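You operate a simulated robot arm through the tools that you are given. There is no shell and no other tool. Be economical: measure what you need, move in short steps, check, and stop when the job is done.

Carry out the task below with a simulated two-armed robot. There is one attempt and no reset: what you move stays moved.

Task
Pick up the black socket wrench from the top of the packing table with one hand, pass it to the other hand and put it on the shelf under the press bench.

The check looks at the end state, three seconds after you hand in, the way a careful person would. Anything else that was tipped, shoved, dropped, spilled or broken makes it a failure.

Robot
Two 7-joint arms with two-finger grippers on one trunk, on a base that drives. Base frame: it is fixed to the floor where the robot stands at the start and does not move with it; the origin is under the middle of the robot, x ahead of it, y to its left, z up; the surface under the hand at the start is at about z = 86. Units: cm, rad, N and s.
The left shoulder is at the start at [2.4, 21.8, 115.5], the right one opposite. With the tool pointing down near the work surface each hand reaches from about 20 to 76 cm from the robot's upright axis, wherever it stands, measured 20 degrees to its own side. Places, roughly: shelf under the press bench [-120, 190, 20]. Payload 2.2 kg a hand.
Tool frame (each hand has its own): the origin (TCP) lies between the finger pads and is the grasp point; the fingertips stand 1.9 cm ahead of it; z points along the fingers, y is the line along which they close. The gripper opens to 11.6 cm. The gripper's body begins 7 cm behind the TCP.
Orientation is told as [roll, pitch, yaw] about the base's x, y, z axes, in that order, counted from this pose: with the fingers straight down and closing along the base's y, the tool's x points along the base's -x, its y along +y and its z along -z.

Tools
- The arms move only by the tool servo_tool. It takes "left_series", "right_series" or both (then of equal length, played together; a hand with none holds still); each is a list of rows, each a list of 7 numbers: the shift along the base's x, y, z in units of 250 mm (1.0 is 250 mm), then the turn, a rotation vector about the base's x, y, z in units of 90 degrees (1.0 is 90 degrees), then the gripper command, from -1 (shut) to 1 (fully open), values between in proportion. In form: [[tx, ty, tz, ax, ay, az, gripper], ...]. A call has 1 to 12 rows; each row is the pose to reach, as a shift and turn from the pose commanded when the call began. A call with a number of a shift or a turn outside -1 to 1 is refused whole. A row lasts 0.2 s, in which the tool goes at most 5 cm and 0.15 rad; a call with a longer step from one row to the next is refused whole, and so is a gripper value outside its range. A pose out of reach is approached as far as the arm can. The call stops where the force on the tool passes 40 N (or 10 N more than at its start, if that is more) or the arm is blocked; 0.2 s more then pass. Each finger halts on what it meets, pressing with about 28 N; the grip force reading is that of the motor and also rises with nothing between the fingers. The clock runs only during rows and for 0.2 s after the last one: add rows that repeat a pose to give the fingers time. The reply holds the time, the measured pose of the TCP, the force on the tool along the base axes, the opening and the grip force, in the units named above and with some noise, with the torque about the TCP (base axes, N m) and any sound that the robot's microphone picked up.
- Cameras (640 x 400 px; columns grow to the right, rows downward): "scene" is now at [12.78, 3.93, 134.3]; the picture's right is [0.41, -0.91, 0.00], its down [-0.39, -0.17, -0.91] and it looks along [0.83, 0.37, -0.42] (base axes); focal length 256 px, centre (320, 200). "left" rides on the left gripper at [6.9, 1.5, -9.7] in its tool frame; the picture's right is [-0.21, 0.98, 0.00], its down [-0.76, -0.17, -0.63] and it looks along [-0.62, -0.14, 0.78] (tool axes); focal length 251 px, centre (320, 200). "right" rides on the right gripper at [6.9, -1.5, -9.7] in its tool frame; the picture's right is [0.21, 0.98, 0.00], its down [-0.76, 0.17, -0.63] and it looks along [-0.62, 0.14, 0.77] (tool axes); focal length 251 px, centre (320, 200). There is no depth. A picture from a camera that has moved, and an enlarged one, comes with that camera's place and axes in the base frame and with its lens.
- capture(camera): a new picture of that camera. No time passes.
- lift_body(by): slides the trunk up (or, below 0, down) by that many cm; the arms and the scene camera ride with it, the base frame stays. It gives what a move gives, with no picture.
- base_move(legs): drives the robot by 1 to 6 legs, each [ahead, left, turn to the left] in cm, cm and rad, along the robot's own axes; the way and the turn of a leg run together, so that a leg with both is an arc; at most 150 cm and 3.142 rad a leg. The arms and the cameras ride along, it lands a little off, and it stops where it bumps. It gives what a move gives.
- aim_head(pan, tilt): turns the head with the scene camera to pan (to the left, within 1.396 rad either way) and tilt (down, from -0.506 to 1.204), counted from straight ahead of the robot. It gives what a move gives.
- zoom(camera, box): a new picture of the part [left, top, right, bottom] of that camera's present view, enlarged. No time passes.
- hand_in(): hands the job in; it is judged then, once.

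Go step by step. Nothing tells you exact positions but the pictures and the camera data: compare them with the known pose of the tool, close in by small moves and look again before you grip or let go. The budget is 120 turns and 92 pictures, counting those below and the enlarged ones. Unless the task says otherwise, let go and move clear before handing in, and close with one line.

The tools are called after "Call:" as a command line: name --argument value ..., lists and objects as JSON in quotes. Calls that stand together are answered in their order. servo_tool: Moves the arms, as the interface text tells. Its arguments: {"type":"object","properties":{"left_series":{"type":"array","items":{"type":"array","items":{"type":"number"}}},"right_series":{"type":"array","items":{"type":"array","items":{"type":"number"}}}},"required":[]} The other tools are called the same way: lift_body (by) slides the trunk up or down; base_move (legs) drives the base; aim_head (pan, tilt) turns the head that bears the scene camera; capture (camera) takes a picture; zoom (camera, box) takes an enlarged picture of a part of a camera's view; hand_in () hands the job in.

At the start:

```text
t: 0.0
left_tcp_pos: [43.65, 41.88, 117.94]
left_tool_rot: [-0.001, -0.001, 0.001]
left_force: [-0.1, 0.2, -0.3]
left_ft_torque: [-0.01, 0.04, 0.02]
left_opening: 11.62
left_grasp_force: 0.1
right_tcp_pos: [39.88, -4.47, 110.06]
right_tool_rot: [-0.002, 0.002, 0.0]
right_force: [0.2, 0.9, 0.7]
right_ft_torque: [-0.02, -0.02, -0.01]
right_opening: 11.58
right_grasp_force: 0.1
trunk travel left (down, up): [-30.0, 19.0]
robot x, y, heading: [-0.1, -0.23, 0.004]
head pan, tilt: [0.424, 0.433]
```

scene: 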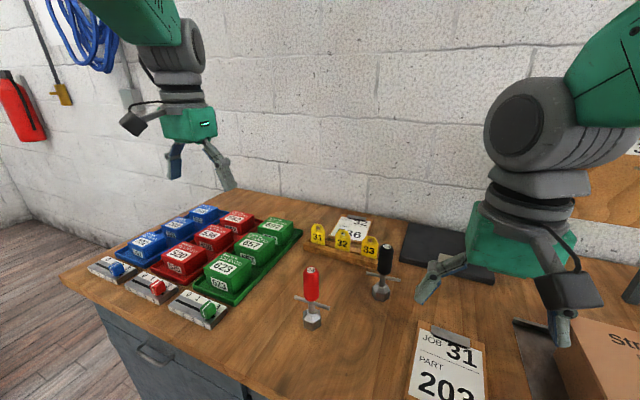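
right: 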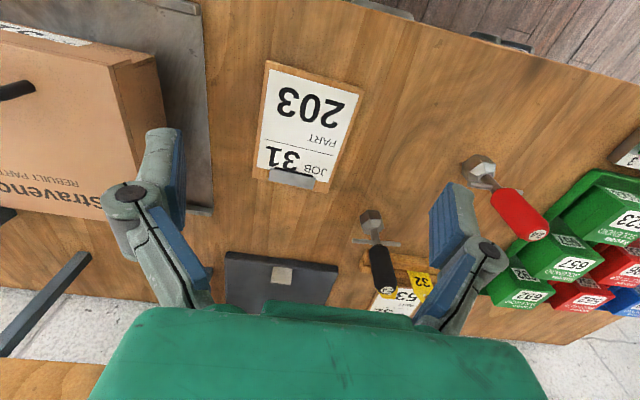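
left: 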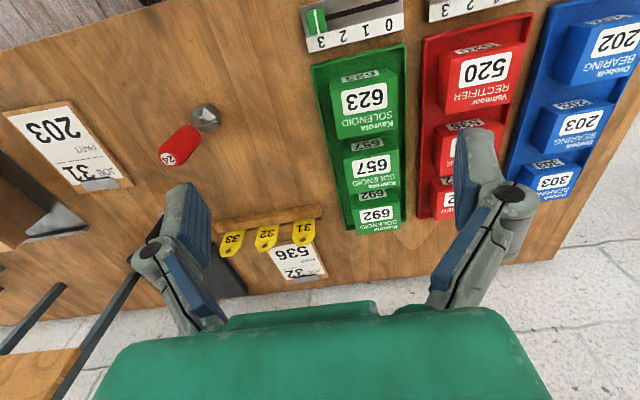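

The black socket wrench stands upright near (62, 10), about 14 cm tall, with the red one beside it. I'll look closer before moving.

Call:
zoom --camera "scene" --box '[280, 200, 480, 325]'

Call:
zoom --camera "right" --box '[300, 180, 500, 305]'

```text
3.20 times, centred on (380, 262) of scene
camera zoom: at [12.78, 3.93, 134.3], right [0.41, -0.91, 0.0], down [-0.39, -0.17, -0.91], along [0.83, 0.37, -0.42], focal length 819 px, centre (128, 0)
```

zoom: 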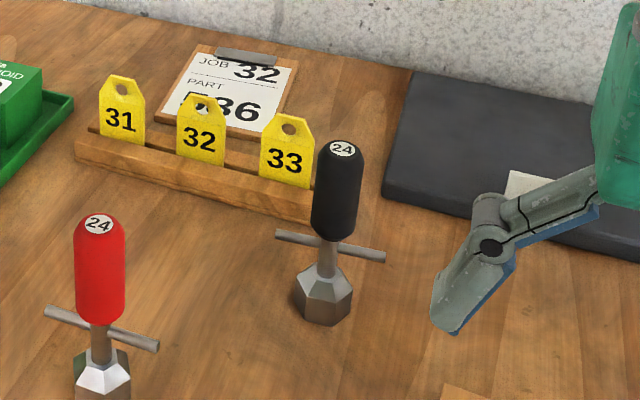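

```text
3.20 times, centred on (400, 242) of right
camera zoom: at [32.92, -6.03, 119.68], right [-0.21, 0.98, 0.0], down [0.76, 0.17, 0.63], along [0.62, 0.14, -0.78], focal length 805 px, centre (64, 64)
```

zoom: 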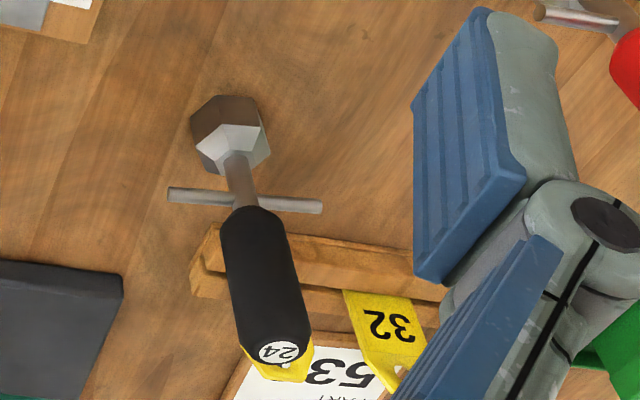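

The wrench is at about (62.3, 10.1), with its handle from z≈92.5 to 100.3. I'll bring the right hand above it at a safe height and check.

Call:
servo_tool --right_series '[[0.15, 0.097, 0.03, 0, 0, 0, 1], [0.3, 0.194, 0.03, 0, 0, 0, 1], [0.45, 0.291, 0.03, 0, 0, 0, 1], [0.6, 0.388, 0.03, 0, 0, 0, 1], [0.75, 0.485, 0.03, 0, 0, 0, 1], [0.896, 0.583, 0.03, 0, 0, 0, 1], [0.896, 0.583, 0.03, 0, 0, 0, 1]]'

Call:
capture --camera "right"

Call:
capture --camera "scene"

```text
t: 1.6
left_tcp_pos: [43.43, 41.92, 117.92]
left_tool_rot: [-0.001, -0.001, 0.0]
left_force: [0.8, -0.2, -0.1]
left_ft_torque: [-0.03, 0.01, 0.01]
left_opening: 11.59
left_grasp_force: 0.1
right_tcp_pos: [60.26, 7.8, 110.46]
right_tool_rot: [-0.004, -0.001, -0.002]
right_force: [-0.6, 0.1, -0.2]
right_ft_torque: [-0.01, 0.04, 0.04]
right_opening: 11.6
right_grasp_force: 0.0
right hand out of reach, approached as far as the arm can: row 6, 7
trunk travel left (down, up): [-30.0, 19.0]
robot x, y, heading: [-0.39, -0.09, 0.003]
head pan, tilt: [0.424, 0.433]
```

```text
86 pictures are left
camera right: at [53.48, 6.25, 120.04], right [-0.21, 0.98, 0.0], down [0.76, 0.17, 0.63], along [0.62, 0.13, -0.78], focal length 251 px, centre (320, 200)
```

right: 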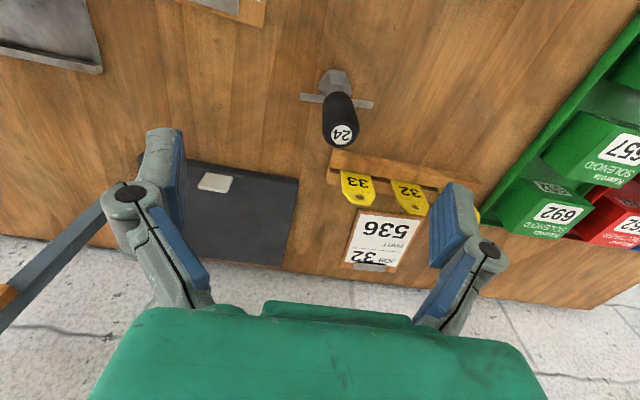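

```text
85 pictures are left
camera scene: at [12.92, 4.48, 134.27], right [0.41, -0.91, 0.0], down [-0.39, -0.18, -0.9], along [0.82, 0.37, -0.43], focal length 256 px, centre (320, 200)
```

scene: 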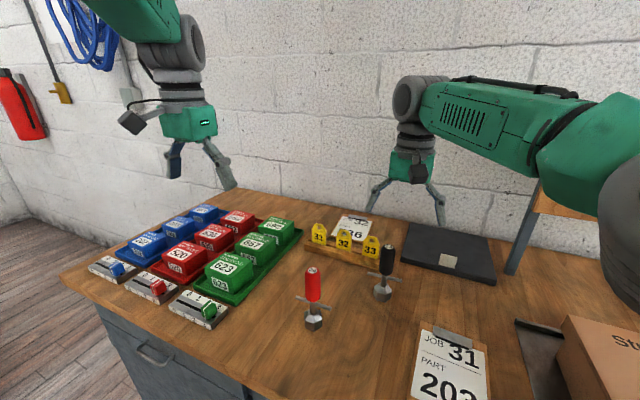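

The handle top is at about (61.8, 9.9), and the hand fell slightly short at the reach limit. Lower down it should reach further, so I'll lower first and then correct.

Call:
servo_tool --right_series '[[0, 0, -0.1, 0, 0, 0, 1], [0, 0, -0.2, 0, 0, 0, 1], [0, 0, -0.26, 0, 0, 0, 1], [0, 0, -0.26, 0, 0, 0, 1]]'

Call:
capture --camera "right"

```text
t: 2.6
left_tcp_pos: [43.28, 41.52, 118.08]
left_tool_rot: [0.002, -0.003, 0.0]
left_force: [0.1, -0.1, -0.7]
left_ft_torque: [-0.05, 0.0, -0.05]
left_opening: 11.61
left_grasp_force: 0.0
right_tcp_pos: [60.22, 7.52, 103.98]
right_tool_rot: [0.003, -0.001, 0.001]
right_force: [0.9, 0.1, -0.2]
right_ft_torque: [0.03, -0.01, 0.01]
right_opening: 11.58
right_grasp_force: 0.0
trunk travel left (down, up): [-30.0, 19.0]
robot x, y, heading: [-0.33, -0.31, -0.001]
head pan, tilt: [0.424, 0.433]
```

```text
84 pictures are left
camera right: at [53.26, 5.93, 113.53], right [-0.21, 0.98, 0.0], down [0.76, 0.16, 0.63], along [0.62, 0.14, -0.77], focal length 251 px, centre (320, 200)
```

right: 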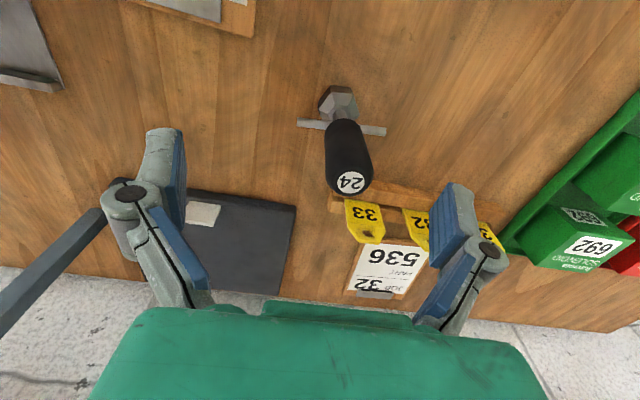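

Handle top still measures (62.0, 10.0). I'll shift the TCP over it.

Call:
servo_tool --right_series '[[0.036, 0.049, 0, 0, 0, 0, 1], [0.072, 0.098, 0, 0, 0, 0, 1], [0.072, 0.098, 0, 0, 0, 0, 1]]'

Call:
capture --camera "right"

```text
t: 3.4
left_tcp_pos: [43.27, 41.72, 117.99]
left_tool_rot: [-0.001, 0.001, 0.0]
left_force: [-0.3, 1.1, -0.2]
left_ft_torque: [0.01, 0.0, 0.02]
left_opening: 11.58
left_grasp_force: 0.0
right_tcp_pos: [61.01, 8.35, 103.81]
right_tool_rot: [0.001, -0.003, 0.001]
right_force: [0.3, -0.3, -0.7]
right_ft_torque: [0.01, -0.01, -0.04]
right_opening: 11.6
right_grasp_force: 0.1
right hand out of reach, approached as far as the arm can: row 1, 2, 3
trunk travel left (down, up): [-30.0, 19.0]
robot x, y, heading: [0.07, 0.13, 0.006]
head pan, tilt: [0.424, 0.433]
```

```text
83 pictures are left
camera right: at [54.11, 6.66, 113.35], right [-0.21, 0.98, 0.0], down [0.76, 0.17, 0.63], along [0.62, 0.14, -0.77], focal length 251 px, centre (320, 200)
```

right: 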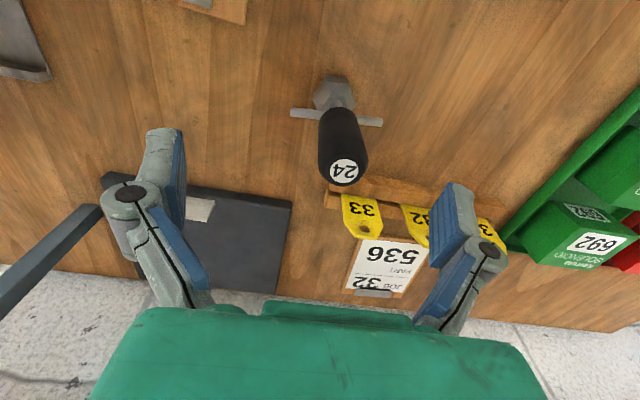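

The right arm is at its limit, so I'll drive the base a few cm left, which is parallel to the table, to bring the wrench nearer to the right shoulder. The fingertips are above the handle, so nothing gets touched.

Call:
base_move --legs '[[0, 9, 0]]'

```text
t: 4.9
left_tcp_pos: [41.29, 55.06, 117.12]
left_tool_rot: [-0.032, -0.006, 0.008]
left_force: [-1.2, 2.1, -0.9]
left_ft_torque: [-0.23, -0.09, 0.02]
left_opening: 11.58
left_grasp_force: 0.1
right_tcp_pos: [59.98, 21.51, 104.95]
right_tool_rot: [-0.014, -0.02, -0.007]
right_force: [-0.6, 4.5, -1.9]
right_ft_torque: [-0.43, -0.13, 0.01]
right_opening: 11.62
right_grasp_force: 0.1
trunk travel left (down, up): [-30.0, 19.0]
robot x, y, heading: [-0.69, 9.53, -0.004]
head pan, tilt: [0.424, 0.433]
stopped in leg 1: the robot was blocked; the commanded pose is now the measured one
```

The drive ended near its target but reports being blocked. I'll look before doing anything else.

Call:
capture --camera "scene"

Call:
capture --camera "right"

Call:
capture --camera "left"

```text
82 pictures are left
camera scene: at [12.34, 17.3, 134.1], right [0.41, -0.91, 0.03], down [-0.39, -0.2, -0.9], along [0.82, 0.36, -0.43], focal length 256 px, centre (320, 200)
```

scene: 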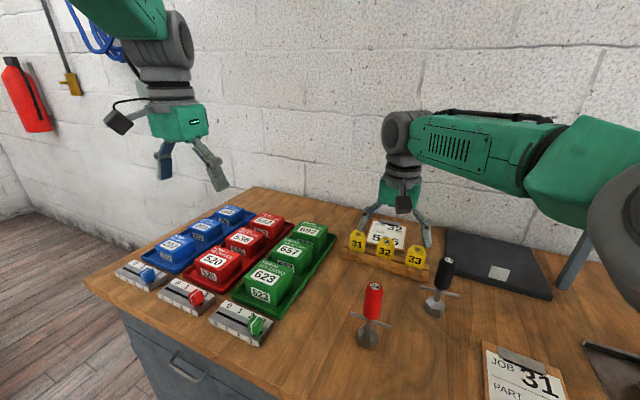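

```text
81 pictures are left
camera right: at [52.83, 20.15, 114.35], right [-0.21, 0.98, -0.02], down [0.75, 0.17, 0.64], along [0.63, 0.12, -0.76], focal length 251 px, centre (320, 200)
```

right: 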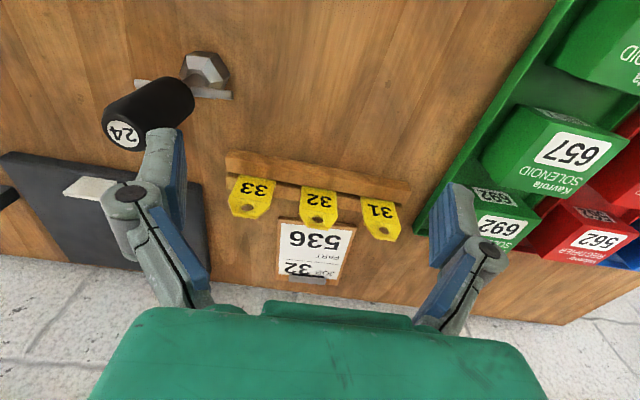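

```text
80 pictures are left
camera left: at [34.28, 56.72, 126.65], right [0.21, 0.98, -0.03], down [0.75, -0.14, 0.64], along [0.62, -0.15, -0.77], focal length 251 px, centre (320, 200)
```

left: 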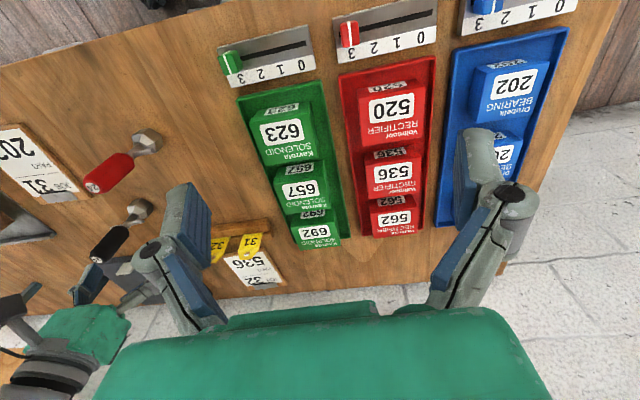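

The robot is leaning slightly. I'll let a little time pass with a hold and see whether it settles.

Call:
servo_tool --right_series '[[0, 0, 0, 0, 0, 0, 1], [0, 0, 0, 0, 0, 0, 1], [0, 0, 0, 0, 0, 0, 1]]'

Call:
capture --camera "scene"

```text
t: 5.5
left_tcp_pos: [40.83, 40.8, 121.76]
left_tool_rot: [0.081, -0.017, -0.004]
left_force: [0.7, -3.1, 1.0]
left_ft_torque: [0.24, 0.08, 0.0]
left_opening: 11.64
left_grasp_force: 0.1
right_tcp_pos: [60.82, 8.7, 107.21]
right_tool_rot: [0.101, -0.034, -0.031]
right_force: [-1.3, -3.6, 1.7]
right_ft_torque: [0.32, 0.03, 0.02]
right_opening: 11.61
right_grasp_force: 0.0
trunk travel left (down, up): [-30.0, 19.0]
robot x, y, heading: [-0.4, 7.73, -0.001]
head pan, tilt: [0.424, 0.433]
stopped in row 2 (right hand): the arm was blocked; the commanded pose is now the measured one
```

```text
79 pictures are left
camera scene: at [12.1, 6.65, 134.39], right [0.41, -0.91, -0.03], down [-0.38, -0.14, -0.91], along [0.83, 0.39, -0.41], focal length 256 px, centre (320, 200)
```

scene: 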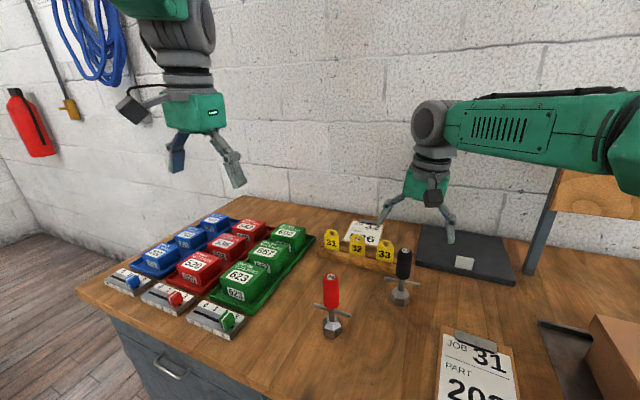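

The robot is rocking sideways from the stop. I'll raise the right hand gently to stay clear of the handle while the rocking dies out.

Call:
servo_tool --right_series '[[0, 0, 0.05, 0, 0, 0, 1], [0, 0, 0.1, 0, 0, 0, 1], [0, 0, 0.1, 0, 0, 0, 1], [0, 0, 0.1, 0, 0, 0, 1], [0, 0, 0.1, 0, 0, 0, 1], [0, 0, 0.1, 0, 0, 0, 1], [0, 0, 0.1, 0, 0, 0, 1], [0, 0, 0.1, 0, 0, 0, 1]]'

```text
t: 6.4
left_tcp_pos: [40.23, 38.05, 122.6]
left_tool_rot: [0.106, -0.019, -0.004]
left_force: [0.2, -2.4, 1.7]
left_ft_torque: [0.23, 0.05, 0.0]
left_opening: 11.6
left_grasp_force: 0.1
right_tcp_pos: [60.74, 6.45, 110.63]
right_tool_rot: [0.126, -0.04, -0.034]
right_force: [-1.2, -3.3, 0.4]
right_ft_torque: [0.28, -0.06, 0.02]
right_opening: 11.61
right_grasp_force: 0.0
trunk travel left (down, up): [-30.0, 19.0]
robot x, y, heading: [-0.86, 7.58, -0.005]
head pan, tilt: [0.424, 0.433]
stopped in row 4 (right hand): the arm was blocked; the commanded pose is now the measured one
```

The tilt grew. I'll check its present size and direction.

Call:
capture --camera "scene"

Call:
capture --camera "right"

```text
78 pictures are left
camera scene: at [12.14, 6.2, 134.39], right [0.41, -0.91, -0.04], down [-0.38, -0.14, -0.91], along [0.83, 0.39, -0.41], focal length 256 px, centre (320, 200)
```

scene: 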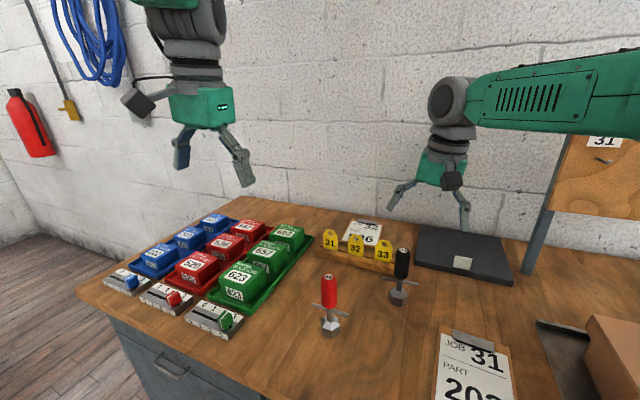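

```text
77 pictures are left
camera right: at [53.35, 3.9, 119.66], right [-0.19, 0.98, 0.11], down [0.73, 0.06, 0.68], along [0.65, 0.21, -0.73], focal length 251 px, centre (320, 200)
```

right: 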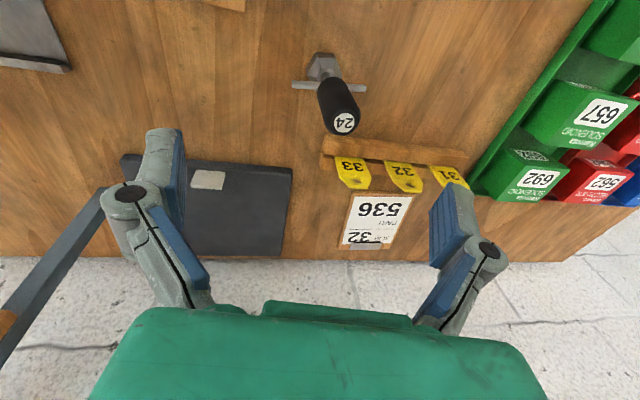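

The wrench still stands. I'll hold and see whether the robot comes to rest.

Call:
servo_tool --left_series '[[0, 0, 0, 0, 0, 0, 1], [0, 0, 0, 0, 0, 0, 1], [0, 0, 0, 0, 0, 0, 1], [0, 0, 0, 0, 0, 0, 1], [0, 0, 0, 0, 0, 0, 1], [0, 0, 0, 0, 0, 0, 1]]'

Call:
servo_tool --left_series '[[0, 0, 0, 0, 0, 0, 1], [0, 0, 0, 0, 0, 0, 1], [0, 0, 0, 0, 0, 0, 1], [0, 0, 0, 0, 0, 0, 1], [0, 0, 0, 0, 0, 0, 1], [0, 0, 0, 0, 0, 0, 1]]'

```text
t: 8.0
left_tcp_pos: [39.83, 40.51, 121.23]
left_tool_rot: [0.092, 0.004, 0.002]
left_force: [-0.4, -1.6, -0.2]
left_ft_torque: [0.14, -0.02, 0.03]
left_opening: 11.58
left_grasp_force: 0.1
right_tcp_pos: [60.3, 9.17, 111.01]
right_tool_rot: [0.12, -0.046, -0.029]
right_force: [0.2, -1.8, 1.7]
right_ft_torque: [0.17, 0.0, 0.03]
right_opening: 11.58
right_grasp_force: 0.0
trunk travel left (down, up): [-30.0, 19.0]
robot x, y, heading: [-1.15, 8.85, 0.0]
head pan, tilt: [0.424, 0.433]
stopped in row 6 (left hand): the arm was blocked; the commanded pose is now the measured one
```

```text
t: 9.6
left_tcp_pos: [39.64, 46.35, 120.04]
left_tool_rot: [0.047, 0.005, 0.008]
left_force: [0.1, 0.7, -0.3]
left_ft_torque: [-0.03, -0.01, -0.01]
left_opening: 11.59
left_grasp_force: 0.0
right_tcp_pos: [59.92, 15.12, 110.65]
right_tool_rot: [0.084, -0.043, -0.016]
right_force: [-0.5, 0.3, 0.1]
right_ft_torque: [0.0, -0.01, 0.0]
right_opening: 11.6
right_grasp_force: 0.1
trunk travel left (down, up): [-30.0, 19.0]
robot x, y, heading: [-0.65, 10.25, -0.001]
head pan, tilt: [0.424, 0.433]
stopped in row 6 (left hand): the arm was blocked; the commanded pose is now the measured one
```

It's swinging back slowly. I'll keep waiting for it to settle.

Call:
servo_tool --left_series '[[0, 0, 0, 0, 0, 0, 1], [0, 0, 0, 0, 0, 0, 1], [0, 0, 0, 0, 0, 0, 1], [0, 0, 0, 0, 0, 0, 1], [0, 0, 0, 0, 0, 0, 1], [0, 0, 0, 0, 0, 0, 1], [0, 0, 0, 0, 0, 0, 1], [0, 0, 0, 0, 0, 0, 1], [0, 0, 0, 0, 0, 0, 1], [0, 0, 0, 0, 0, 0, 1], [0, 0, 0, 0, 0, 0, 1]]'

Call:
servo_tool --left_series '[[0, 0, 0, 0, 0, 0, 1], [0, 0, 0, 0, 0, 0, 1], [0, 0, 0, 0, 0, 0, 1], [0, 0, 0, 0, 0, 0, 1], [0, 0, 0, 0, 0, 0, 1], [0, 0, 0, 0, 0, 0, 1], [0, 0, 0, 0, 0, 0, 1], [0, 0, 0, 0, 0, 0, 1], [0, 0, 0, 0, 0, 0, 1], [0, 0, 0, 0, 0, 0, 1], [0, 0, 0, 0, 0, 0, 1]]'

Call:
capture --camera "scene"

```text
t: 12.2
left_tcp_pos: [39.32, 47.53, 119.89]
left_tool_rot: [0.039, 0.009, 0.012]
left_force: [-1.0, 1.7, -0.3]
left_ft_torque: [0.02, 0.0, -0.02]
left_opening: 11.62
left_grasp_force: 0.2
right_tcp_pos: [59.47, 16.47, 110.56]
right_tool_rot: [0.082, -0.046, -0.012]
right_force: [0.2, -0.2, 0.7]
right_ft_torque: [-0.07, -0.03, 0.01]
right_opening: 11.58
right_grasp_force: 0.1
trunk travel left (down, up): [-30.0, 19.0]
robot x, y, heading: [-0.85, 11.09, -0.003]
head pan, tilt: [0.424, 0.433]
stopped in row 11 (left hand): the arm was blocked; the commanded pose is now the measured one
```

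```text
t: 14.8
left_tcp_pos: [38.9, 48.63, 119.72]
left_tool_rot: [0.037, 0.012, 0.014]
left_force: [0.2, 0.3, -0.6]
left_ft_torque: [-0.01, 0.0, 0.04]
left_opening: 11.58
left_grasp_force: 0.2
right_tcp_pos: [59.04, 17.49, 110.7]
right_tool_rot: [0.079, -0.048, -0.007]
right_force: [-0.2, 0.0, 0.6]
right_ft_torque: [0.01, -0.01, 0.0]
right_opening: 11.61
right_grasp_force: 0.1
trunk travel left (down, up): [-30.0, 19.0]
robot x, y, heading: [-0.24, 11.8, -0.001]
head pan, tilt: [0.424, 0.433]
stopped in row 11 (left hand): the arm was blocked; the commanded pose is now the measured one
```

```text
76 pictures are left
camera scene: at [12.23, 17.98, 134.18], right [0.41, -0.91, 0.02], down [-0.39, -0.19, -0.9], along [0.82, 0.37, -0.43], focal length 256 px, centre (320, 200)
```

scene: 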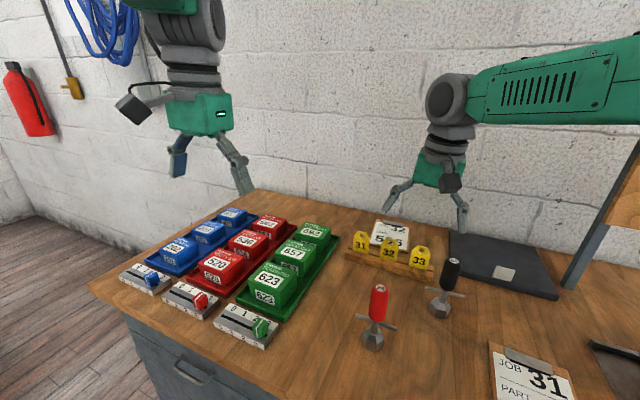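

The base is still creeping left and slightly tilted. I'll look downward around the base to see what it met.

Call:
aim_head --pan 1.3 --tilt 1.0

Call:
capture --camera "scene"

```text
t: 15.9
left_tcp_pos: [38.73, 44.49, 120.96]
left_tool_rot: [0.066, 0.004, 0.01]
left_force: [0.2, -0.5, -1.2]
left_ft_torque: [0.0, 0.0, 0.0]
left_opening: 11.59
left_grasp_force: 0.0
right_tcp_pos: [59.09, 13.72, 110.66]
right_tool_rot: [0.105, -0.05, -0.013]
right_force: [-0.8, -1.1, -0.5]
right_ft_torque: [0.13, 0.0, 0.01]
right_opening: 11.63
right_grasp_force: 0.2
trunk travel left (down, up): [-30.0, 19.0]
robot x, y, heading: [-0.65, 10.99, -0.001]
head pan, tilt: [1.3, 1.0]
```

```text
75 pictures are left
camera scene: at [8.88, 14.05, 130.22], right [0.73, -0.68, -0.02], down [-0.55, -0.57, -0.61], along [0.41, 0.46, -0.79], focal length 256 px, centre (320, 200)
```

scene: 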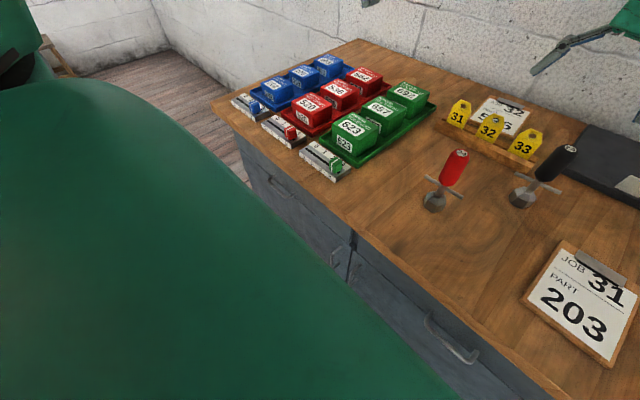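

The head was still turning. I'll take another look.

Call:
aim_head --pan 1.39 --tilt 1.1

Call:
capture --camera "scene"

```text
t: 16.6
left_tcp_pos: [38.78, 47.05, 120.06]
left_tool_rot: [0.015, 0.009, 0.025]
left_force: [-0.8, -0.1, 0.3]
left_ft_torque: [0.01, 0.01, -0.05]
left_opening: 11.6
left_grasp_force: 0.1
right_tcp_pos: [59.27, 15.62, 110.77]
right_tool_rot: [0.09, -0.048, -0.009]
right_force: [0.0, 0.1, 0.4]
right_ft_torque: [0.06, 0.03, 0.0]
right_opening: 11.6
right_grasp_force: 0.0
trunk travel left (down, up): [-30.0, 19.0]
robot x, y, heading: [-0.48, 11.39, -0.002]
head pan, tilt: [1.389, 1.1]
```

```text
74 pictures are left
camera scene: at [8.39, 17.33, 129.59], right [0.76, -0.65, 0.0], down [-0.55, -0.64, -0.54], along [0.35, 0.41, -0.84], focal length 256 px, centre (320, 200)
```

scene: 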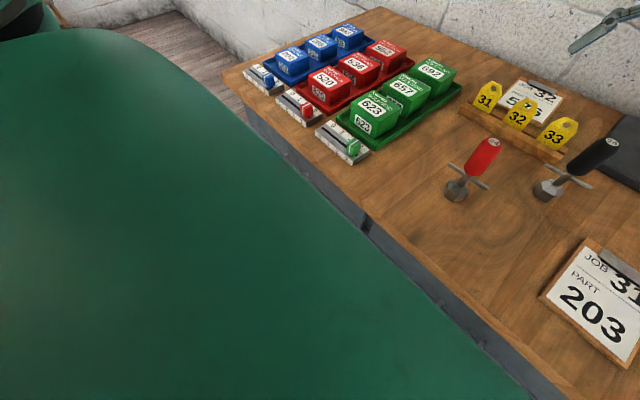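

The left upper arm blocks that view, and the head may be pressing on it. I'll turn the head back and let things settle.

Call:
aim_head --pan 0.2 --tilt 0.7

Call:
servo_tool --right_series '[[0, 0, 0, 0, 0, 0, 1], [0, 0, 0, 0, 0, 0, 1], [0, 0, 0, 0, 0, 0, 1]]'

Call:
capture --camera "scene"

```text
t: 18.0
left_tcp_pos: [38.7, 49.52, 120.08]
left_tool_rot: [0.03, -0.001, 0.02]
left_force: [-0.8, 1.0, -0.1]
left_ft_torque: [-0.07, 0.0, 0.0]
left_opening: 11.62
left_grasp_force: 0.0
right_tcp_pos: [58.88, 18.43, 110.36]
right_tool_rot: [0.07, -0.049, -0.006]
right_force: [0.0, 0.6, -1.3]
right_ft_torque: [-0.1, -0.04, -0.02]
right_opening: 11.58
right_grasp_force: 0.2
trunk travel left (down, up): [-30.0, 19.0]
robot x, y, heading: [-0.73, 11.81, -0.001]
head pan, tilt: [0.201, 0.7]
```

```text
t: 18.8
left_tcp_pos: [38.73, 48.46, 120.34]
left_tool_rot: [0.035, -0.004, 0.017]
left_force: [-0.5, 1.1, 1.3]
left_ft_torque: [-0.07, -0.01, -0.01]
left_opening: 11.58
left_grasp_force: 0.0
right_tcp_pos: [58.89, 17.41, 110.48]
right_tool_rot: [0.08, -0.049, -0.006]
right_force: [0.0, 0.6, 0.3]
right_ft_torque: [-0.09, -0.01, -0.01]
right_opening: 11.58
right_grasp_force: 0.0
trunk travel left (down, up): [-30.0, 19.0]
robot x, y, heading: [-0.66, 11.81, 0.002]
head pan, tilt: [0.201, 0.7]
```

```text
73 pictures are left
camera scene: at [12.16, 13.4, 131.92], right [0.2, -0.98, 0.0], down [-0.63, -0.13, -0.76], along [0.75, 0.15, -0.65], focal length 256 px, centre (320, 200)
```

scene: 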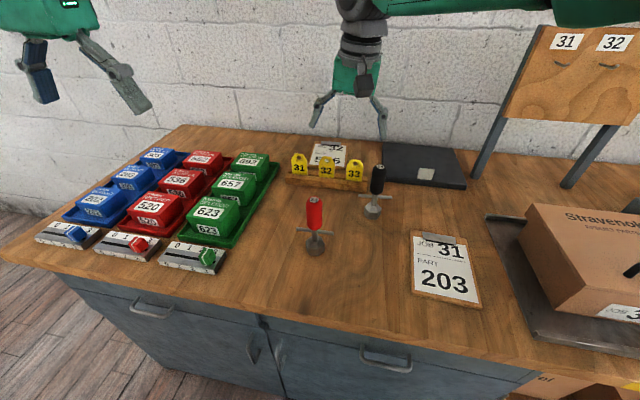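

Settled and upright again, and the wrench is unmoved at about (62.3, 10). I'll straighten the right hand and bring it over the handle, tips still above it.

Call:
servo_tool --right_series '[[0.04, -0.1, 0, -0.02, 0.01, 0, 1], [0.08, -0.2, 0, -0.04, 0.02, 0, 1], [0.128, -0.296, -0.06, -0.051, 0.031, 0, 1], [0.128, -0.296, -0.18, -0.051, 0.031, 0, 1], [0.128, -0.296, -0.18, -0.051, 0.031, 0, 1], [0.128, -0.296, -0.18, -0.051, 0.031, 0, 1]]'

Call:
capture --camera "right"

```text
t: 20.2
left_tcp_pos: [38.86, 44.95, 120.7]
left_tool_rot: [0.066, 0.009, 0.012]
left_force: [0.0, -0.5, 0.5]
left_ft_torque: [0.06, 0.06, -0.02]
left_opening: 11.6
left_grasp_force: 0.0
right_tcp_pos: [62.26, 6.58, 106.02]
right_tool_rot: [0.022, -0.002, -0.009]
right_force: [0.4, -1.8, 1.5]
right_ft_torque: [0.1, 0.04, 0.01]
right_opening: 11.6
right_grasp_force: 0.0
trunk travel left (down, up): [-30.0, 19.0]
robot x, y, heading: [-0.62, 11.72, -0.002]
head pan, tilt: [0.201, 0.7]
```

```text
72 pictures are left
camera right: at [55.3, 4.93, 115.63], right [-0.2, 0.98, 0.02], down [0.76, 0.14, 0.64], along [0.62, 0.15, -0.77], focal length 251 px, centre (320, 200)
```

right: 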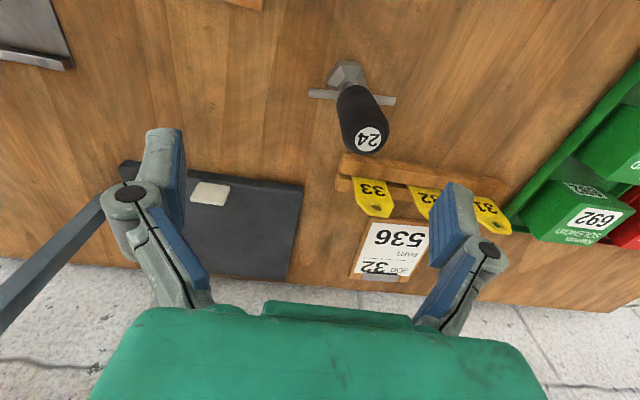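

The robot sways a few cm sideways after quick moves, so I'll wait it out and then move more slowly.

Call:
servo_tool --right_series '[[0, 0, 0, 0, 0, 0, 1], [0, 0, 0, 0, 0, 0, 1], [0, 0, 0, 0, 0, 0, 1], [0, 0, 0, 0, 0, 0, 1], [0, 0, 0, 0, 0, 0, 1], [0, 0, 0, 0, 0, 0, 1]]'

Call:
servo_tool --right_series '[[0, 0, 0, 0, 0, 0, 1], [0, 0, 0, 0, 0, 0, 1], [0, 0, 0, 0, 0, 0, 1], [0, 0, 0, 0, 0, 0, 1], [0, 0, 0, 0, 0, 0, 1], [0, 0, 0, 0, 0, 0, 1], [0, 0, 0, 0, 0, 0, 1], [0, 0, 0, 0, 0, 0, 1]]'

Call:
servo_tool --right_series '[[0, 0, 0, 0, 0, 0, 1], [0, 0, 0, 0, 0, 0, 1], [0, 0, 0, 0, 0, 0, 1], [0, 0, 0, 0, 0, 0, 1], [0, 0, 0, 0, 0, 0, 1], [0, 0, 0, 0, 0, 0, 1], [0, 0, 0, 0, 0, 0, 1], [0, 0, 0, 0, 0, 0, 1]]'

```text
t: 21.8
left_tcp_pos: [38.34, 47.41, 119.84]
left_tool_rot: [0.05, 0.023, 0.017]
left_force: [1.0, -1.0, 0.9]
left_ft_torque: [0.03, -0.04, 0.02]
left_opening: 11.61
left_grasp_force: 0.1
right_tcp_pos: [62.03, 9.21, 106.3]
right_tool_rot: [0.012, -0.006, -0.004]
right_force: [0.9, 0.8, 0.5]
right_ft_torque: [0.0, -0.01, -0.03]
right_opening: 11.59
right_grasp_force: 0.0
trunk travel left (down, up): [-30.0, 19.0]
robot x, y, heading: [-0.72, 11.85, -0.006]
head pan, tilt: [0.201, 0.7]
stopped in row 6 (right hand): the arm was blocked; the commanded pose is now the measured one
```

```text
t: 23.6
left_tcp_pos: [38.54, 46.68, 120.11]
left_tool_rot: [0.055, 0.02, 0.016]
left_force: [0.7, -0.9, 1.1]
left_ft_torque: [0.07, 0.01, 0.0]
left_opening: 11.6
left_grasp_force: 0.0
right_tcp_pos: [61.99, 8.36, 106.16]
right_tool_rot: [0.015, -0.005, -0.007]
right_force: [-0.3, -0.1, 1.1]
right_ft_torque: [0.05, 0.0, -0.03]
right_opening: 11.61
right_grasp_force: 0.0
trunk travel left (down, up): [-30.0, 19.0]
robot x, y, heading: [-1.2, 11.85, -0.0]
head pan, tilt: [0.201, 0.7]
```

```text
t: 25.4
left_tcp_pos: [38.49, 46.5, 120.36]
left_tool_rot: [0.058, 0.018, 0.017]
left_force: [1.1, 0.3, 1.2]
left_ft_torque: [0.05, 0.0, -0.01]
left_opening: 11.59
left_grasp_force: 0.0
right_tcp_pos: [62.02, 8.17, 106.28]
right_tool_rot: [0.017, -0.007, -0.006]
right_force: [1.0, -1.2, 0.1]
right_ft_torque: [0.05, 0.0, -0.04]
right_opening: 11.61
right_grasp_force: 0.0
trunk travel left (down, up): [-30.0, 19.0]
robot x, y, heading: [-0.58, 12.09, 0.001]
head pan, tilt: [0.201, 0.7]
```

Now quiet. I'll move slowly onto the handle axis.

Call:
servo_tool --right_series '[[0, 0.01, 0, 0, 0, 0, 1], [0, 0.02, 0, -0.002, 0, 0, 1], [0, 0.03, 0, -0.004, 0, 0, 1], [0, 0.04, 0, -0.006, 0, 0, 1], [0, 0.05, 0, -0.008, 0, 0, 1], [0, 0.06, 0, -0.01, 0, 0, 1], [0.003, 0.07, 0, -0.01, 0, 0, 1], [0.006, 0.076, 0, -0.01, 0, 0, 1], [0.006, 0.076, 0, -0.01, 0, 0, 1], [0.006, 0.076, 0, -0.01, 0, 0, 1], [0.006, 0.076, 0, -0.01, 0, 0, 1], [0.006, 0.076, 0, -0.01, 0, 0, 1]]'

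Call:
capture --camera "right"

```text
t: 28.0
left_tcp_pos: [38.55, 46.97, 120.22]
left_tool_rot: [0.051, 0.017, 0.018]
left_force: [0.1, -0.7, -0.5]
left_ft_torque: [0.05, 0.01, -0.02]
left_opening: 11.6
left_grasp_force: 0.1
right_tcp_pos: [62.03, 10.63, 106.35]
right_tool_rot: [-0.002, -0.006, -0.007]
right_force: [-0.6, -0.7, 0.2]
right_ft_torque: [0.05, -0.02, 0.02]
right_opening: 11.63
right_grasp_force: 0.1
trunk travel left (down, up): [-30.0, 19.0]
robot x, y, heading: [-0.68, 12.27, -0.001]
head pan, tilt: [0.201, 0.7]
```

```text
71 pictures are left
camera right: at [55.11, 9.14, 115.89], right [-0.21, 0.98, 0.0], down [0.75, 0.16, 0.64], along [0.62, 0.13, -0.77], focal length 251 px, centre (320, 200)
```

right: 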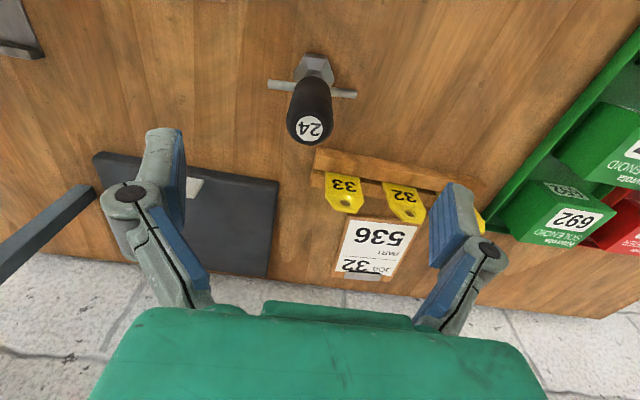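

The handle axis is at about (62.0, 9.8) and the TCP is 0.8 cm to its left, well inside the opening. I'll lower slowly to z≈98 while correcting.

Call:
servo_tool --right_series '[[0, -0.006, -0.03, 0, 0, 0, 1], [0, -0.012, -0.06, 0, 0, 0, 1], [0, -0.018, -0.1, 0, 0, 0, 1], [0, -0.024, -0.14, 0, 0, 0, 1], [0, -0.03, -0.18, 0, 0, 0, 1], [0, -0.03, -0.22, 0, 0, 0, 1], [0, -0.03, -0.26, 0, 0, 0, 1], [0, -0.03, -0.3, 0, 0, 0, 1], [0, -0.03, -0.32, 0, 0, 0, 1], [0, -0.03, -0.334, 0, 0, 0, 1], [0, -0.03, -0.334, 0, 0, 0, 1], [0, -0.03, -0.334, 0, 0, 0, 1]]'

Call:
capture --camera "right"

Call:
capture --camera "scene"

```text
t: 30.6
left_tcp_pos: [38.45, 47.62, 120.07]
left_tool_rot: [0.046, 0.015, 0.019]
left_force: [1.6, -0.2, 0.6]
left_ft_torque: [0.01, -0.01, -0.03]
left_opening: 11.61
left_grasp_force: 0.1
right_tcp_pos: [62.05, 10.52, 97.82]
right_tool_rot: [-0.007, -0.003, -0.005]
right_force: [-0.5, -0.4, -0.2]
right_ft_torque: [-0.02, -0.01, 0.0]
right_opening: 11.59
right_grasp_force: 0.1
trunk travel left (down, up): [-30.0, 19.0]
robot x, y, heading: [-0.66, 12.11, 0.001]
head pan, tilt: [0.201, 0.7]
```

```text
70 pictures are left
camera right: at [55.0, 8.99, 107.47], right [-0.21, 0.98, -0.01], down [0.75, 0.17, 0.64], along [0.62, 0.13, -0.77], focal length 251 px, centre (320, 200)
```

right: 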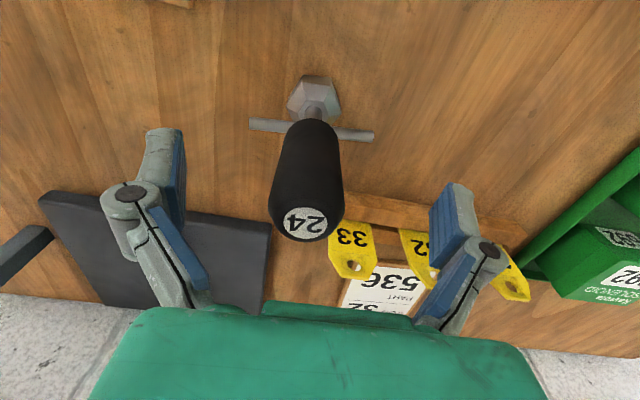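

```text
69 pictures are left
camera scene: at [12.17, 13.82, 131.92], right [0.2, -0.98, 0.0], down [-0.63, -0.13, -0.76], along [0.75, 0.15, -0.65], focal length 256 px, centre (320, 200)
```

scene: 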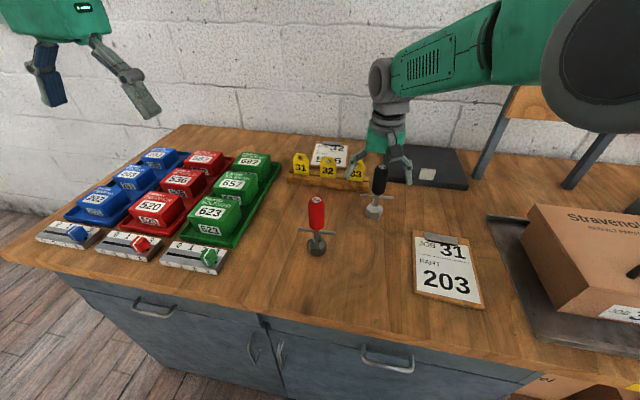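

Aligned, with the handle between the fingers. I'll centre 0.6 cm and close slowly.

Call:
servo_tool --right_series '[[0, -0.008, 0, 0, 0, 0, 1], [0, -0.016, 0, 0, 0, 0, 0.8], [0, -0.02, 0, 0, 0, 0, 0.5], [0, -0.02, 0, 0, 0, 0, 0.2], [0, -0.02, 0, 0, 0, 0, -0.1], [0, -0.02, 0, 0, 0, 0, -0.3], [0, -0.02, 0, 0, 0, 0, -0.5], [0, -0.02, 0, 0, 0, 0, -0.7], [0, -0.02, 0, 0, 0, 0, -1], [0, -0.02, 0, 0, 0, 0, -1], [0, -0.02, 0, 0, 0, 0, -1]]'

Call:
capture --camera "right"

```text
t: 33.0
left_tcp_pos: [38.34, 47.94, 120.07]
left_tool_rot: [0.046, 0.012, 0.02]
left_force: [1.4, 0.2, 1.3]
left_ft_torque: [-0.02, -0.01, 0.01]
left_opening: 11.58
left_grasp_force: 0.0
right_tcp_pos: [61.8, 10.35, 98.01]
right_tool_rot: [-0.009, -0.005, -0.002]
right_force: [0.6, 0.7, 1.8]
right_ft_torque: [0.16, -0.09, -0.03]
right_opening: 3.24
right_grasp_force: 27.4
trunk travel left (down, up): [-30.0, 19.0]
robot x, y, heading: [-0.75, 12.4, -0.004]
head pan, tilt: [0.201, 0.7]
```

```text
68 pictures are left
camera right: at [55.0, 8.84, 107.52], right [-0.21, 0.98, -0.01], down [0.75, 0.17, 0.63], along [0.62, 0.13, -0.77], focal length 251 px, centre (320, 200)
```

right: 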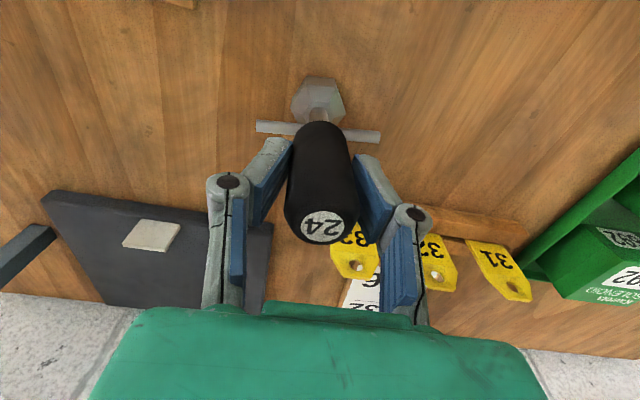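

Gripped at 3.2 cm opening with 27 N. I'll lift slowly straight up.

Call:
servo_tool --right_series '[[0, 0, 0.02, 0, 0, 0, -1], [0, 0, 0.05, 0, 0, 0, -1], [0, 0, 0.1, 0, 0, 0, -1], [0, 0, 0.16, 0, 0, 0, -1], [0, 0, 0.23, 0, 0, 0, -1], [0, 0, 0.3, 0, 0, 0, -1], [0, 0, 0.37, 0, 0, 0, -1], [0, 0, 0.43, 0, 0, 0, -1], [0, 0, 0.48, 0, 0, 0, -1], [0, 0, 0.5, 0, 0, 0, -1], [0, 0, 0.5, 0, 0, 0, -1]]'

Call:
capture --camera "scene"

```text
t: 35.4
left_tcp_pos: [38.44, 47.99, 119.96]
left_tool_rot: [0.045, 0.013, 0.018]
left_force: [0.4, -0.5, 0.1]
left_ft_torque: [-0.03, -0.04, -0.01]
left_opening: 11.58
left_grasp_force: 0.0
right_tcp_pos: [62.15, 10.53, 110.33]
right_tool_rot: [-0.01, -0.003, -0.005]
right_force: [-0.5, 0.2, -2.6]
right_ft_torque: [0.0, 0.0, -0.02]
right_opening: 3.23
right_grasp_force: 28.2
trunk travel left (down, up): [-30.0, 19.0]
robot x, y, heading: [-0.47, 12.13, -0.003]
head pan, tilt: [0.201, 0.7]
```

```text
67 pictures are left
camera scene: at [12.21, 13.96, 131.91], right [0.2, -0.98, 0.0], down [-0.63, -0.13, -0.76], along [0.75, 0.15, -0.65], focal length 256 px, centre (320, 200)
```

scene: 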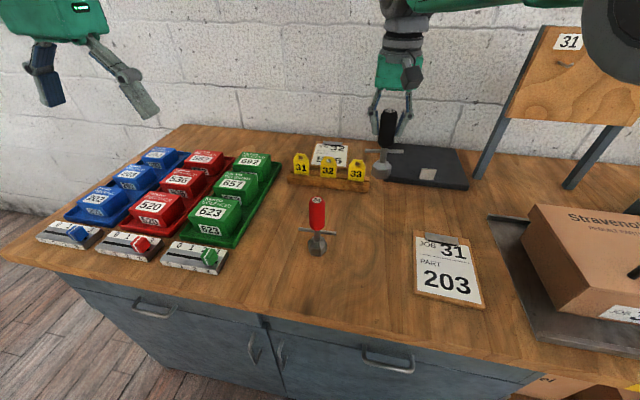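

Wrench lifted and nothing else touched. I'll raise it more and draw it toward the robot gently.

Call:
servo_tool --right_series '[[0, 0, 0.05, 0, 0, 0, -1], [0, 0, 0.12, 0, 0, 0, -1], [-0.03, 0, 0.2, 0, 0, 0, -1], [-0.08, 0, 0.28, 0, 0, 0, -1], [-0.16, 0, 0.32, 0, 0, 0, -1], [-0.26, 0, 0.34, 0, 0, 0, -1], [-0.36, 0, 0.34, 0, 0, 0, -1], [-0.46, 0, 0.34, 0, 0, 0, -1], [-0.56, 0, 0.34, 0, 0, 0, -1], [-0.66, 0, 0.34, 0, 0, 0, -1], [-0.74, 0, 0.34, 0, 0, 0, -1], [-0.78, 0, 0.34, 0, 0, 0, -1]]'

Call:
aim_head --pan 1.39 --tilt 0.3

Call:
capture --camera "scene"

```text
t: 38.0
left_tcp_pos: [38.5, 48.02, 120.18]
left_tool_rot: [0.044, 0.008, 0.018]
left_force: [-0.5, 0.2, -0.1]
left_ft_torque: [-0.03, 0.01, 0.04]
left_opening: 11.59
left_grasp_force: 0.1
right_tcp_pos: [42.37, 10.34, 118.84]
right_tool_rot: [-0.011, -0.006, -0.005]
right_force: [0.1, 0.3, -2.8]
right_ft_torque: [-0.01, 0.0, 0.01]
right_opening: 3.19
right_grasp_force: 27.7
trunk travel left (down, up): [-30.0, 19.0]
robot x, y, heading: [-0.39, 12.09, -0.001]
head pan, tilt: [0.201, 0.7]
```

```text
t: 39.4
left_tcp_pos: [38.47, 48.06, 120.16]
left_tool_rot: [0.04, 0.007, 0.022]
left_force: [-0.4, -0.2, -0.1]
left_ft_torque: [0.0, -0.03, -0.02]
left_opening: 11.6
left_grasp_force: 0.1
right_tcp_pos: [42.5, 10.34, 118.89]
right_tool_rot: [-0.008, -0.004, -0.008]
right_force: [-1.2, 0.2, -2.8]
right_ft_torque: [0.01, 0.0, 0.01]
right_opening: 3.24
right_grasp_force: 28.5
trunk travel left (down, up): [-30.0, 19.0]
robot x, y, heading: [-0.82, 12.04, 0.001]
head pan, tilt: [1.389, 0.3]
```

```text
66 pictures are left
camera scene: at [10.34, 18.51, 133.69], right [0.69, -0.73, 0.0], down [-0.35, -0.33, -0.88], along [0.64, 0.6, -0.48], focal length 256 px, centre (320, 200)
```

scene: 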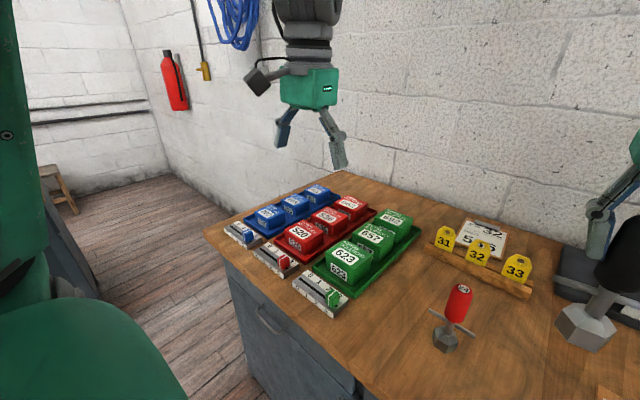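

The head is still slewing, so I'll look again.

Call:
aim_head --pan 1.39 --tilt 0.3

Call:
capture --camera "scene"

```text
t: 40.0
left_tcp_pos: [38.53, 48.12, 120.24]
left_tool_rot: [0.037, 0.009, 0.019]
left_force: [-0.1, -0.6, 0.0]
left_ft_torque: [-0.02, 0.01, 0.01]
left_opening: 11.58
left_grasp_force: 0.0
right_tcp_pos: [42.48, 10.28, 119.01]
right_tool_rot: [-0.008, -0.005, -0.006]
right_force: [0.5, -0.2, -3.1]
right_ft_torque: [0.01, 0.01, -0.01]
right_opening: 3.22
right_grasp_force: 28.2
trunk travel left (down, up): [-30.0, 19.0]
robot x, y, heading: [-0.72, 12.52, 0.006]
head pan, tilt: [1.389, 0.3]
```

```text
65 pictures are left
camera scene: at [10.35, 18.5, 133.7], right [0.69, -0.73, 0.0], down [-0.35, -0.33, -0.88], along [0.64, 0.6, -0.48], focal length 256 px, centre (320, 200)
```

scene: 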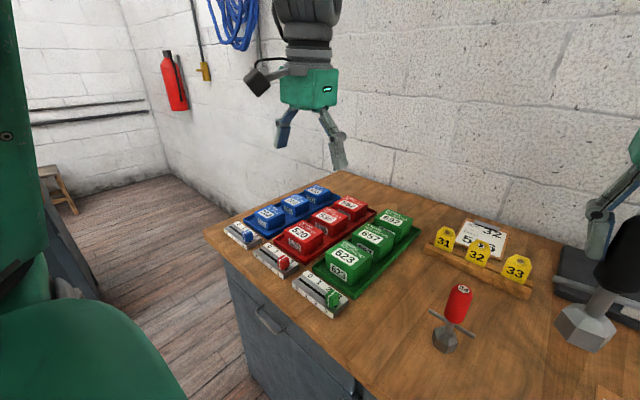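

The left upper arm stops the head from panning further, so I'll turn the head back. Then I'll back away from the table a little and turn to see the press bench.

Call:
aim_head --pan 0.4 --tilt 0.4

Call:
base_move --legs '[[-20, 0, 0]]'

Call:
servo_tool --right_series '[[0, 0, 0, 0, 0, 0, -1], [0, 0, 0, 0, 0, 0, -1], [0, 0, 0, 0, 0, 0, -1], [0, 0, 0, 0, 0, 0, -1], [0, 0, 0, 0, 0, 0, -1], [0, 0, 0, 0, 0, 0, -1]]'

```text
t: 41.3
left_tcp_pos: [38.5, 47.96, 120.12]
left_tool_rot: [0.047, 0.008, 0.019]
left_force: [0.8, 0.3, 0.2]
left_ft_torque: [0.01, -0.01, -0.01]
left_opening: 11.59
left_grasp_force: 0.1
right_tcp_pos: [42.58, 10.35, 118.93]
right_tool_rot: [-0.009, -0.007, -0.004]
right_force: [-0.3, -0.4, -3.0]
right_ft_torque: [0.04, 0.04, 0.01]
right_opening: 3.24
right_grasp_force: 28.0
trunk travel left (down, up): [-30.0, 19.0]
robot x, y, heading: [-0.73, 12.26, -0.002]
head pan, tilt: [0.4, 0.4]
```

```text
t: 42.9
left_tcp_pos: [18.5, 48.12, 120.05]
left_tool_rot: [0.043, 0.013, 0.025]
left_force: [0.0, -0.1, 0.8]
left_ft_torque: [-0.04, 0.03, -0.03]
left_opening: 11.58
left_grasp_force: 0.1
right_tcp_pos: [22.65, 10.43, 119.09]
right_tool_rot: [-0.009, -0.005, 0.0]
right_force: [-0.2, 0.4, -2.4]
right_ft_torque: [0.0, -0.08, 0.01]
right_opening: 3.22
right_grasp_force: 28.7
trunk travel left (down, up): [-30.0, 19.0]
robot x, y, heading: [-20.51, 12.18, 0.006]
head pan, tilt: [0.4, 0.4]
```

```text
t: 44.2
left_tcp_pos: [18.16, 48.09, 119.9]
left_tool_rot: [0.044, 0.017, 0.025]
left_force: [-1.0, 0.1, 0.9]
left_ft_torque: [0.02, -0.04, -0.01]
left_opening: 11.6
left_grasp_force: 0.0
right_tcp_pos: [22.13, 10.4, 119.13]
right_tool_rot: [-0.009, -0.007, 0.0]
right_force: [0.2, -0.1, -2.3]
right_ft_torque: [0.0, -0.01, -0.02]
right_opening: 3.21
right_grasp_force: 27.9
trunk travel left (down, up): [-30.0, 19.0]
robot x, y, heading: [-20.44, 12.22, 0.005]
head pan, tilt: [0.4, 0.4]
```

That was smooth. Now I'll turn left in place and look.

Call:
base_move --legs '[[0, 0, 0.8]]'

Call:
capture --camera "scene"

```text
t: 46.7
left_tcp_pos: [-18.63, 64.89, 120.0]
left_tool_rot: [0.045, 0.018, 0.811]
left_force: [0.5, 0.0, -0.9]
left_ft_torque: [0.02, -0.01, 0.02]
left_opening: 11.59
left_grasp_force: 0.1
right_tcp_pos: [10.94, 41.39, 119.15]
right_tool_rot: [-0.008, -0.006, 0.789]
right_force: [-0.3, -0.1, -2.0]
right_ft_torque: [0.02, 0.01, -0.01]
right_opening: 3.22
right_grasp_force: 27.9
trunk travel left (down, up): [-30.0, 19.0]
robot x, y, heading: [-20.61, 11.89, 0.787]
head pan, tilt: [0.4, 0.4]
```

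```text
64 pictures are left
camera scene: at [-14.05, 23.75, 134.61], right [0.93, -0.37, 0.0], down [-0.14, -0.36, -0.92], along [0.34, 0.86, -0.39], focal length 256 px, centre (320, 200)
```

scene: 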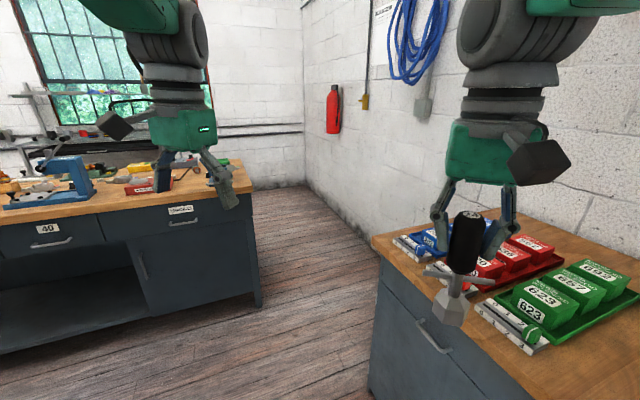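

The press bench is visible: drawers on top, an open lower shelf to the left of a cupboard. I'll turn further to face it.

Call:
base_move --legs '[[0, 0, 0.75]]'

Call:
capture --camera "scene"

```text
t: 49.1
left_tcp_pos: [-54.74, 51.94, 119.87]
left_tool_rot: [0.048, 0.023, 1.558]
left_force: [0.5, -0.2, 0.0]
left_ft_torque: [0.01, 0.02, -0.01]
left_opening: 11.59
left_grasp_force: 0.1
right_tcp_pos: [-17.06, 54.52, 119.26]
right_tool_rot: [-0.009, -0.009, 1.532]
right_force: [0.2, 0.3, -2.9]
right_ft_torque: [0.05, 0.0, 0.0]
right_opening: 3.22
right_grasp_force: 28.1
trunk travel left (down, up): [-30.0, 19.0]
robot x, y, heading: [-20.72, 12.02, 1.542]
head pan, tilt: [0.4, 0.4]
```

```text
63 pictures are left
camera scene: at [-23.55, 24.92, 134.61], right [0.93, 0.36, 0.0], down [0.14, -0.37, -0.92], along [-0.33, 0.86, -0.39], focal length 256 px, centre (320, 200)
```

scene: 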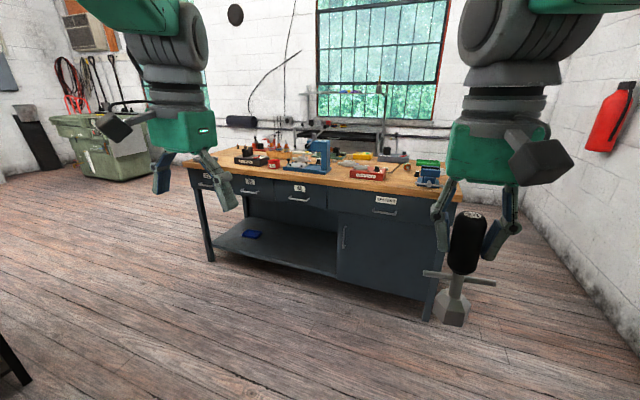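

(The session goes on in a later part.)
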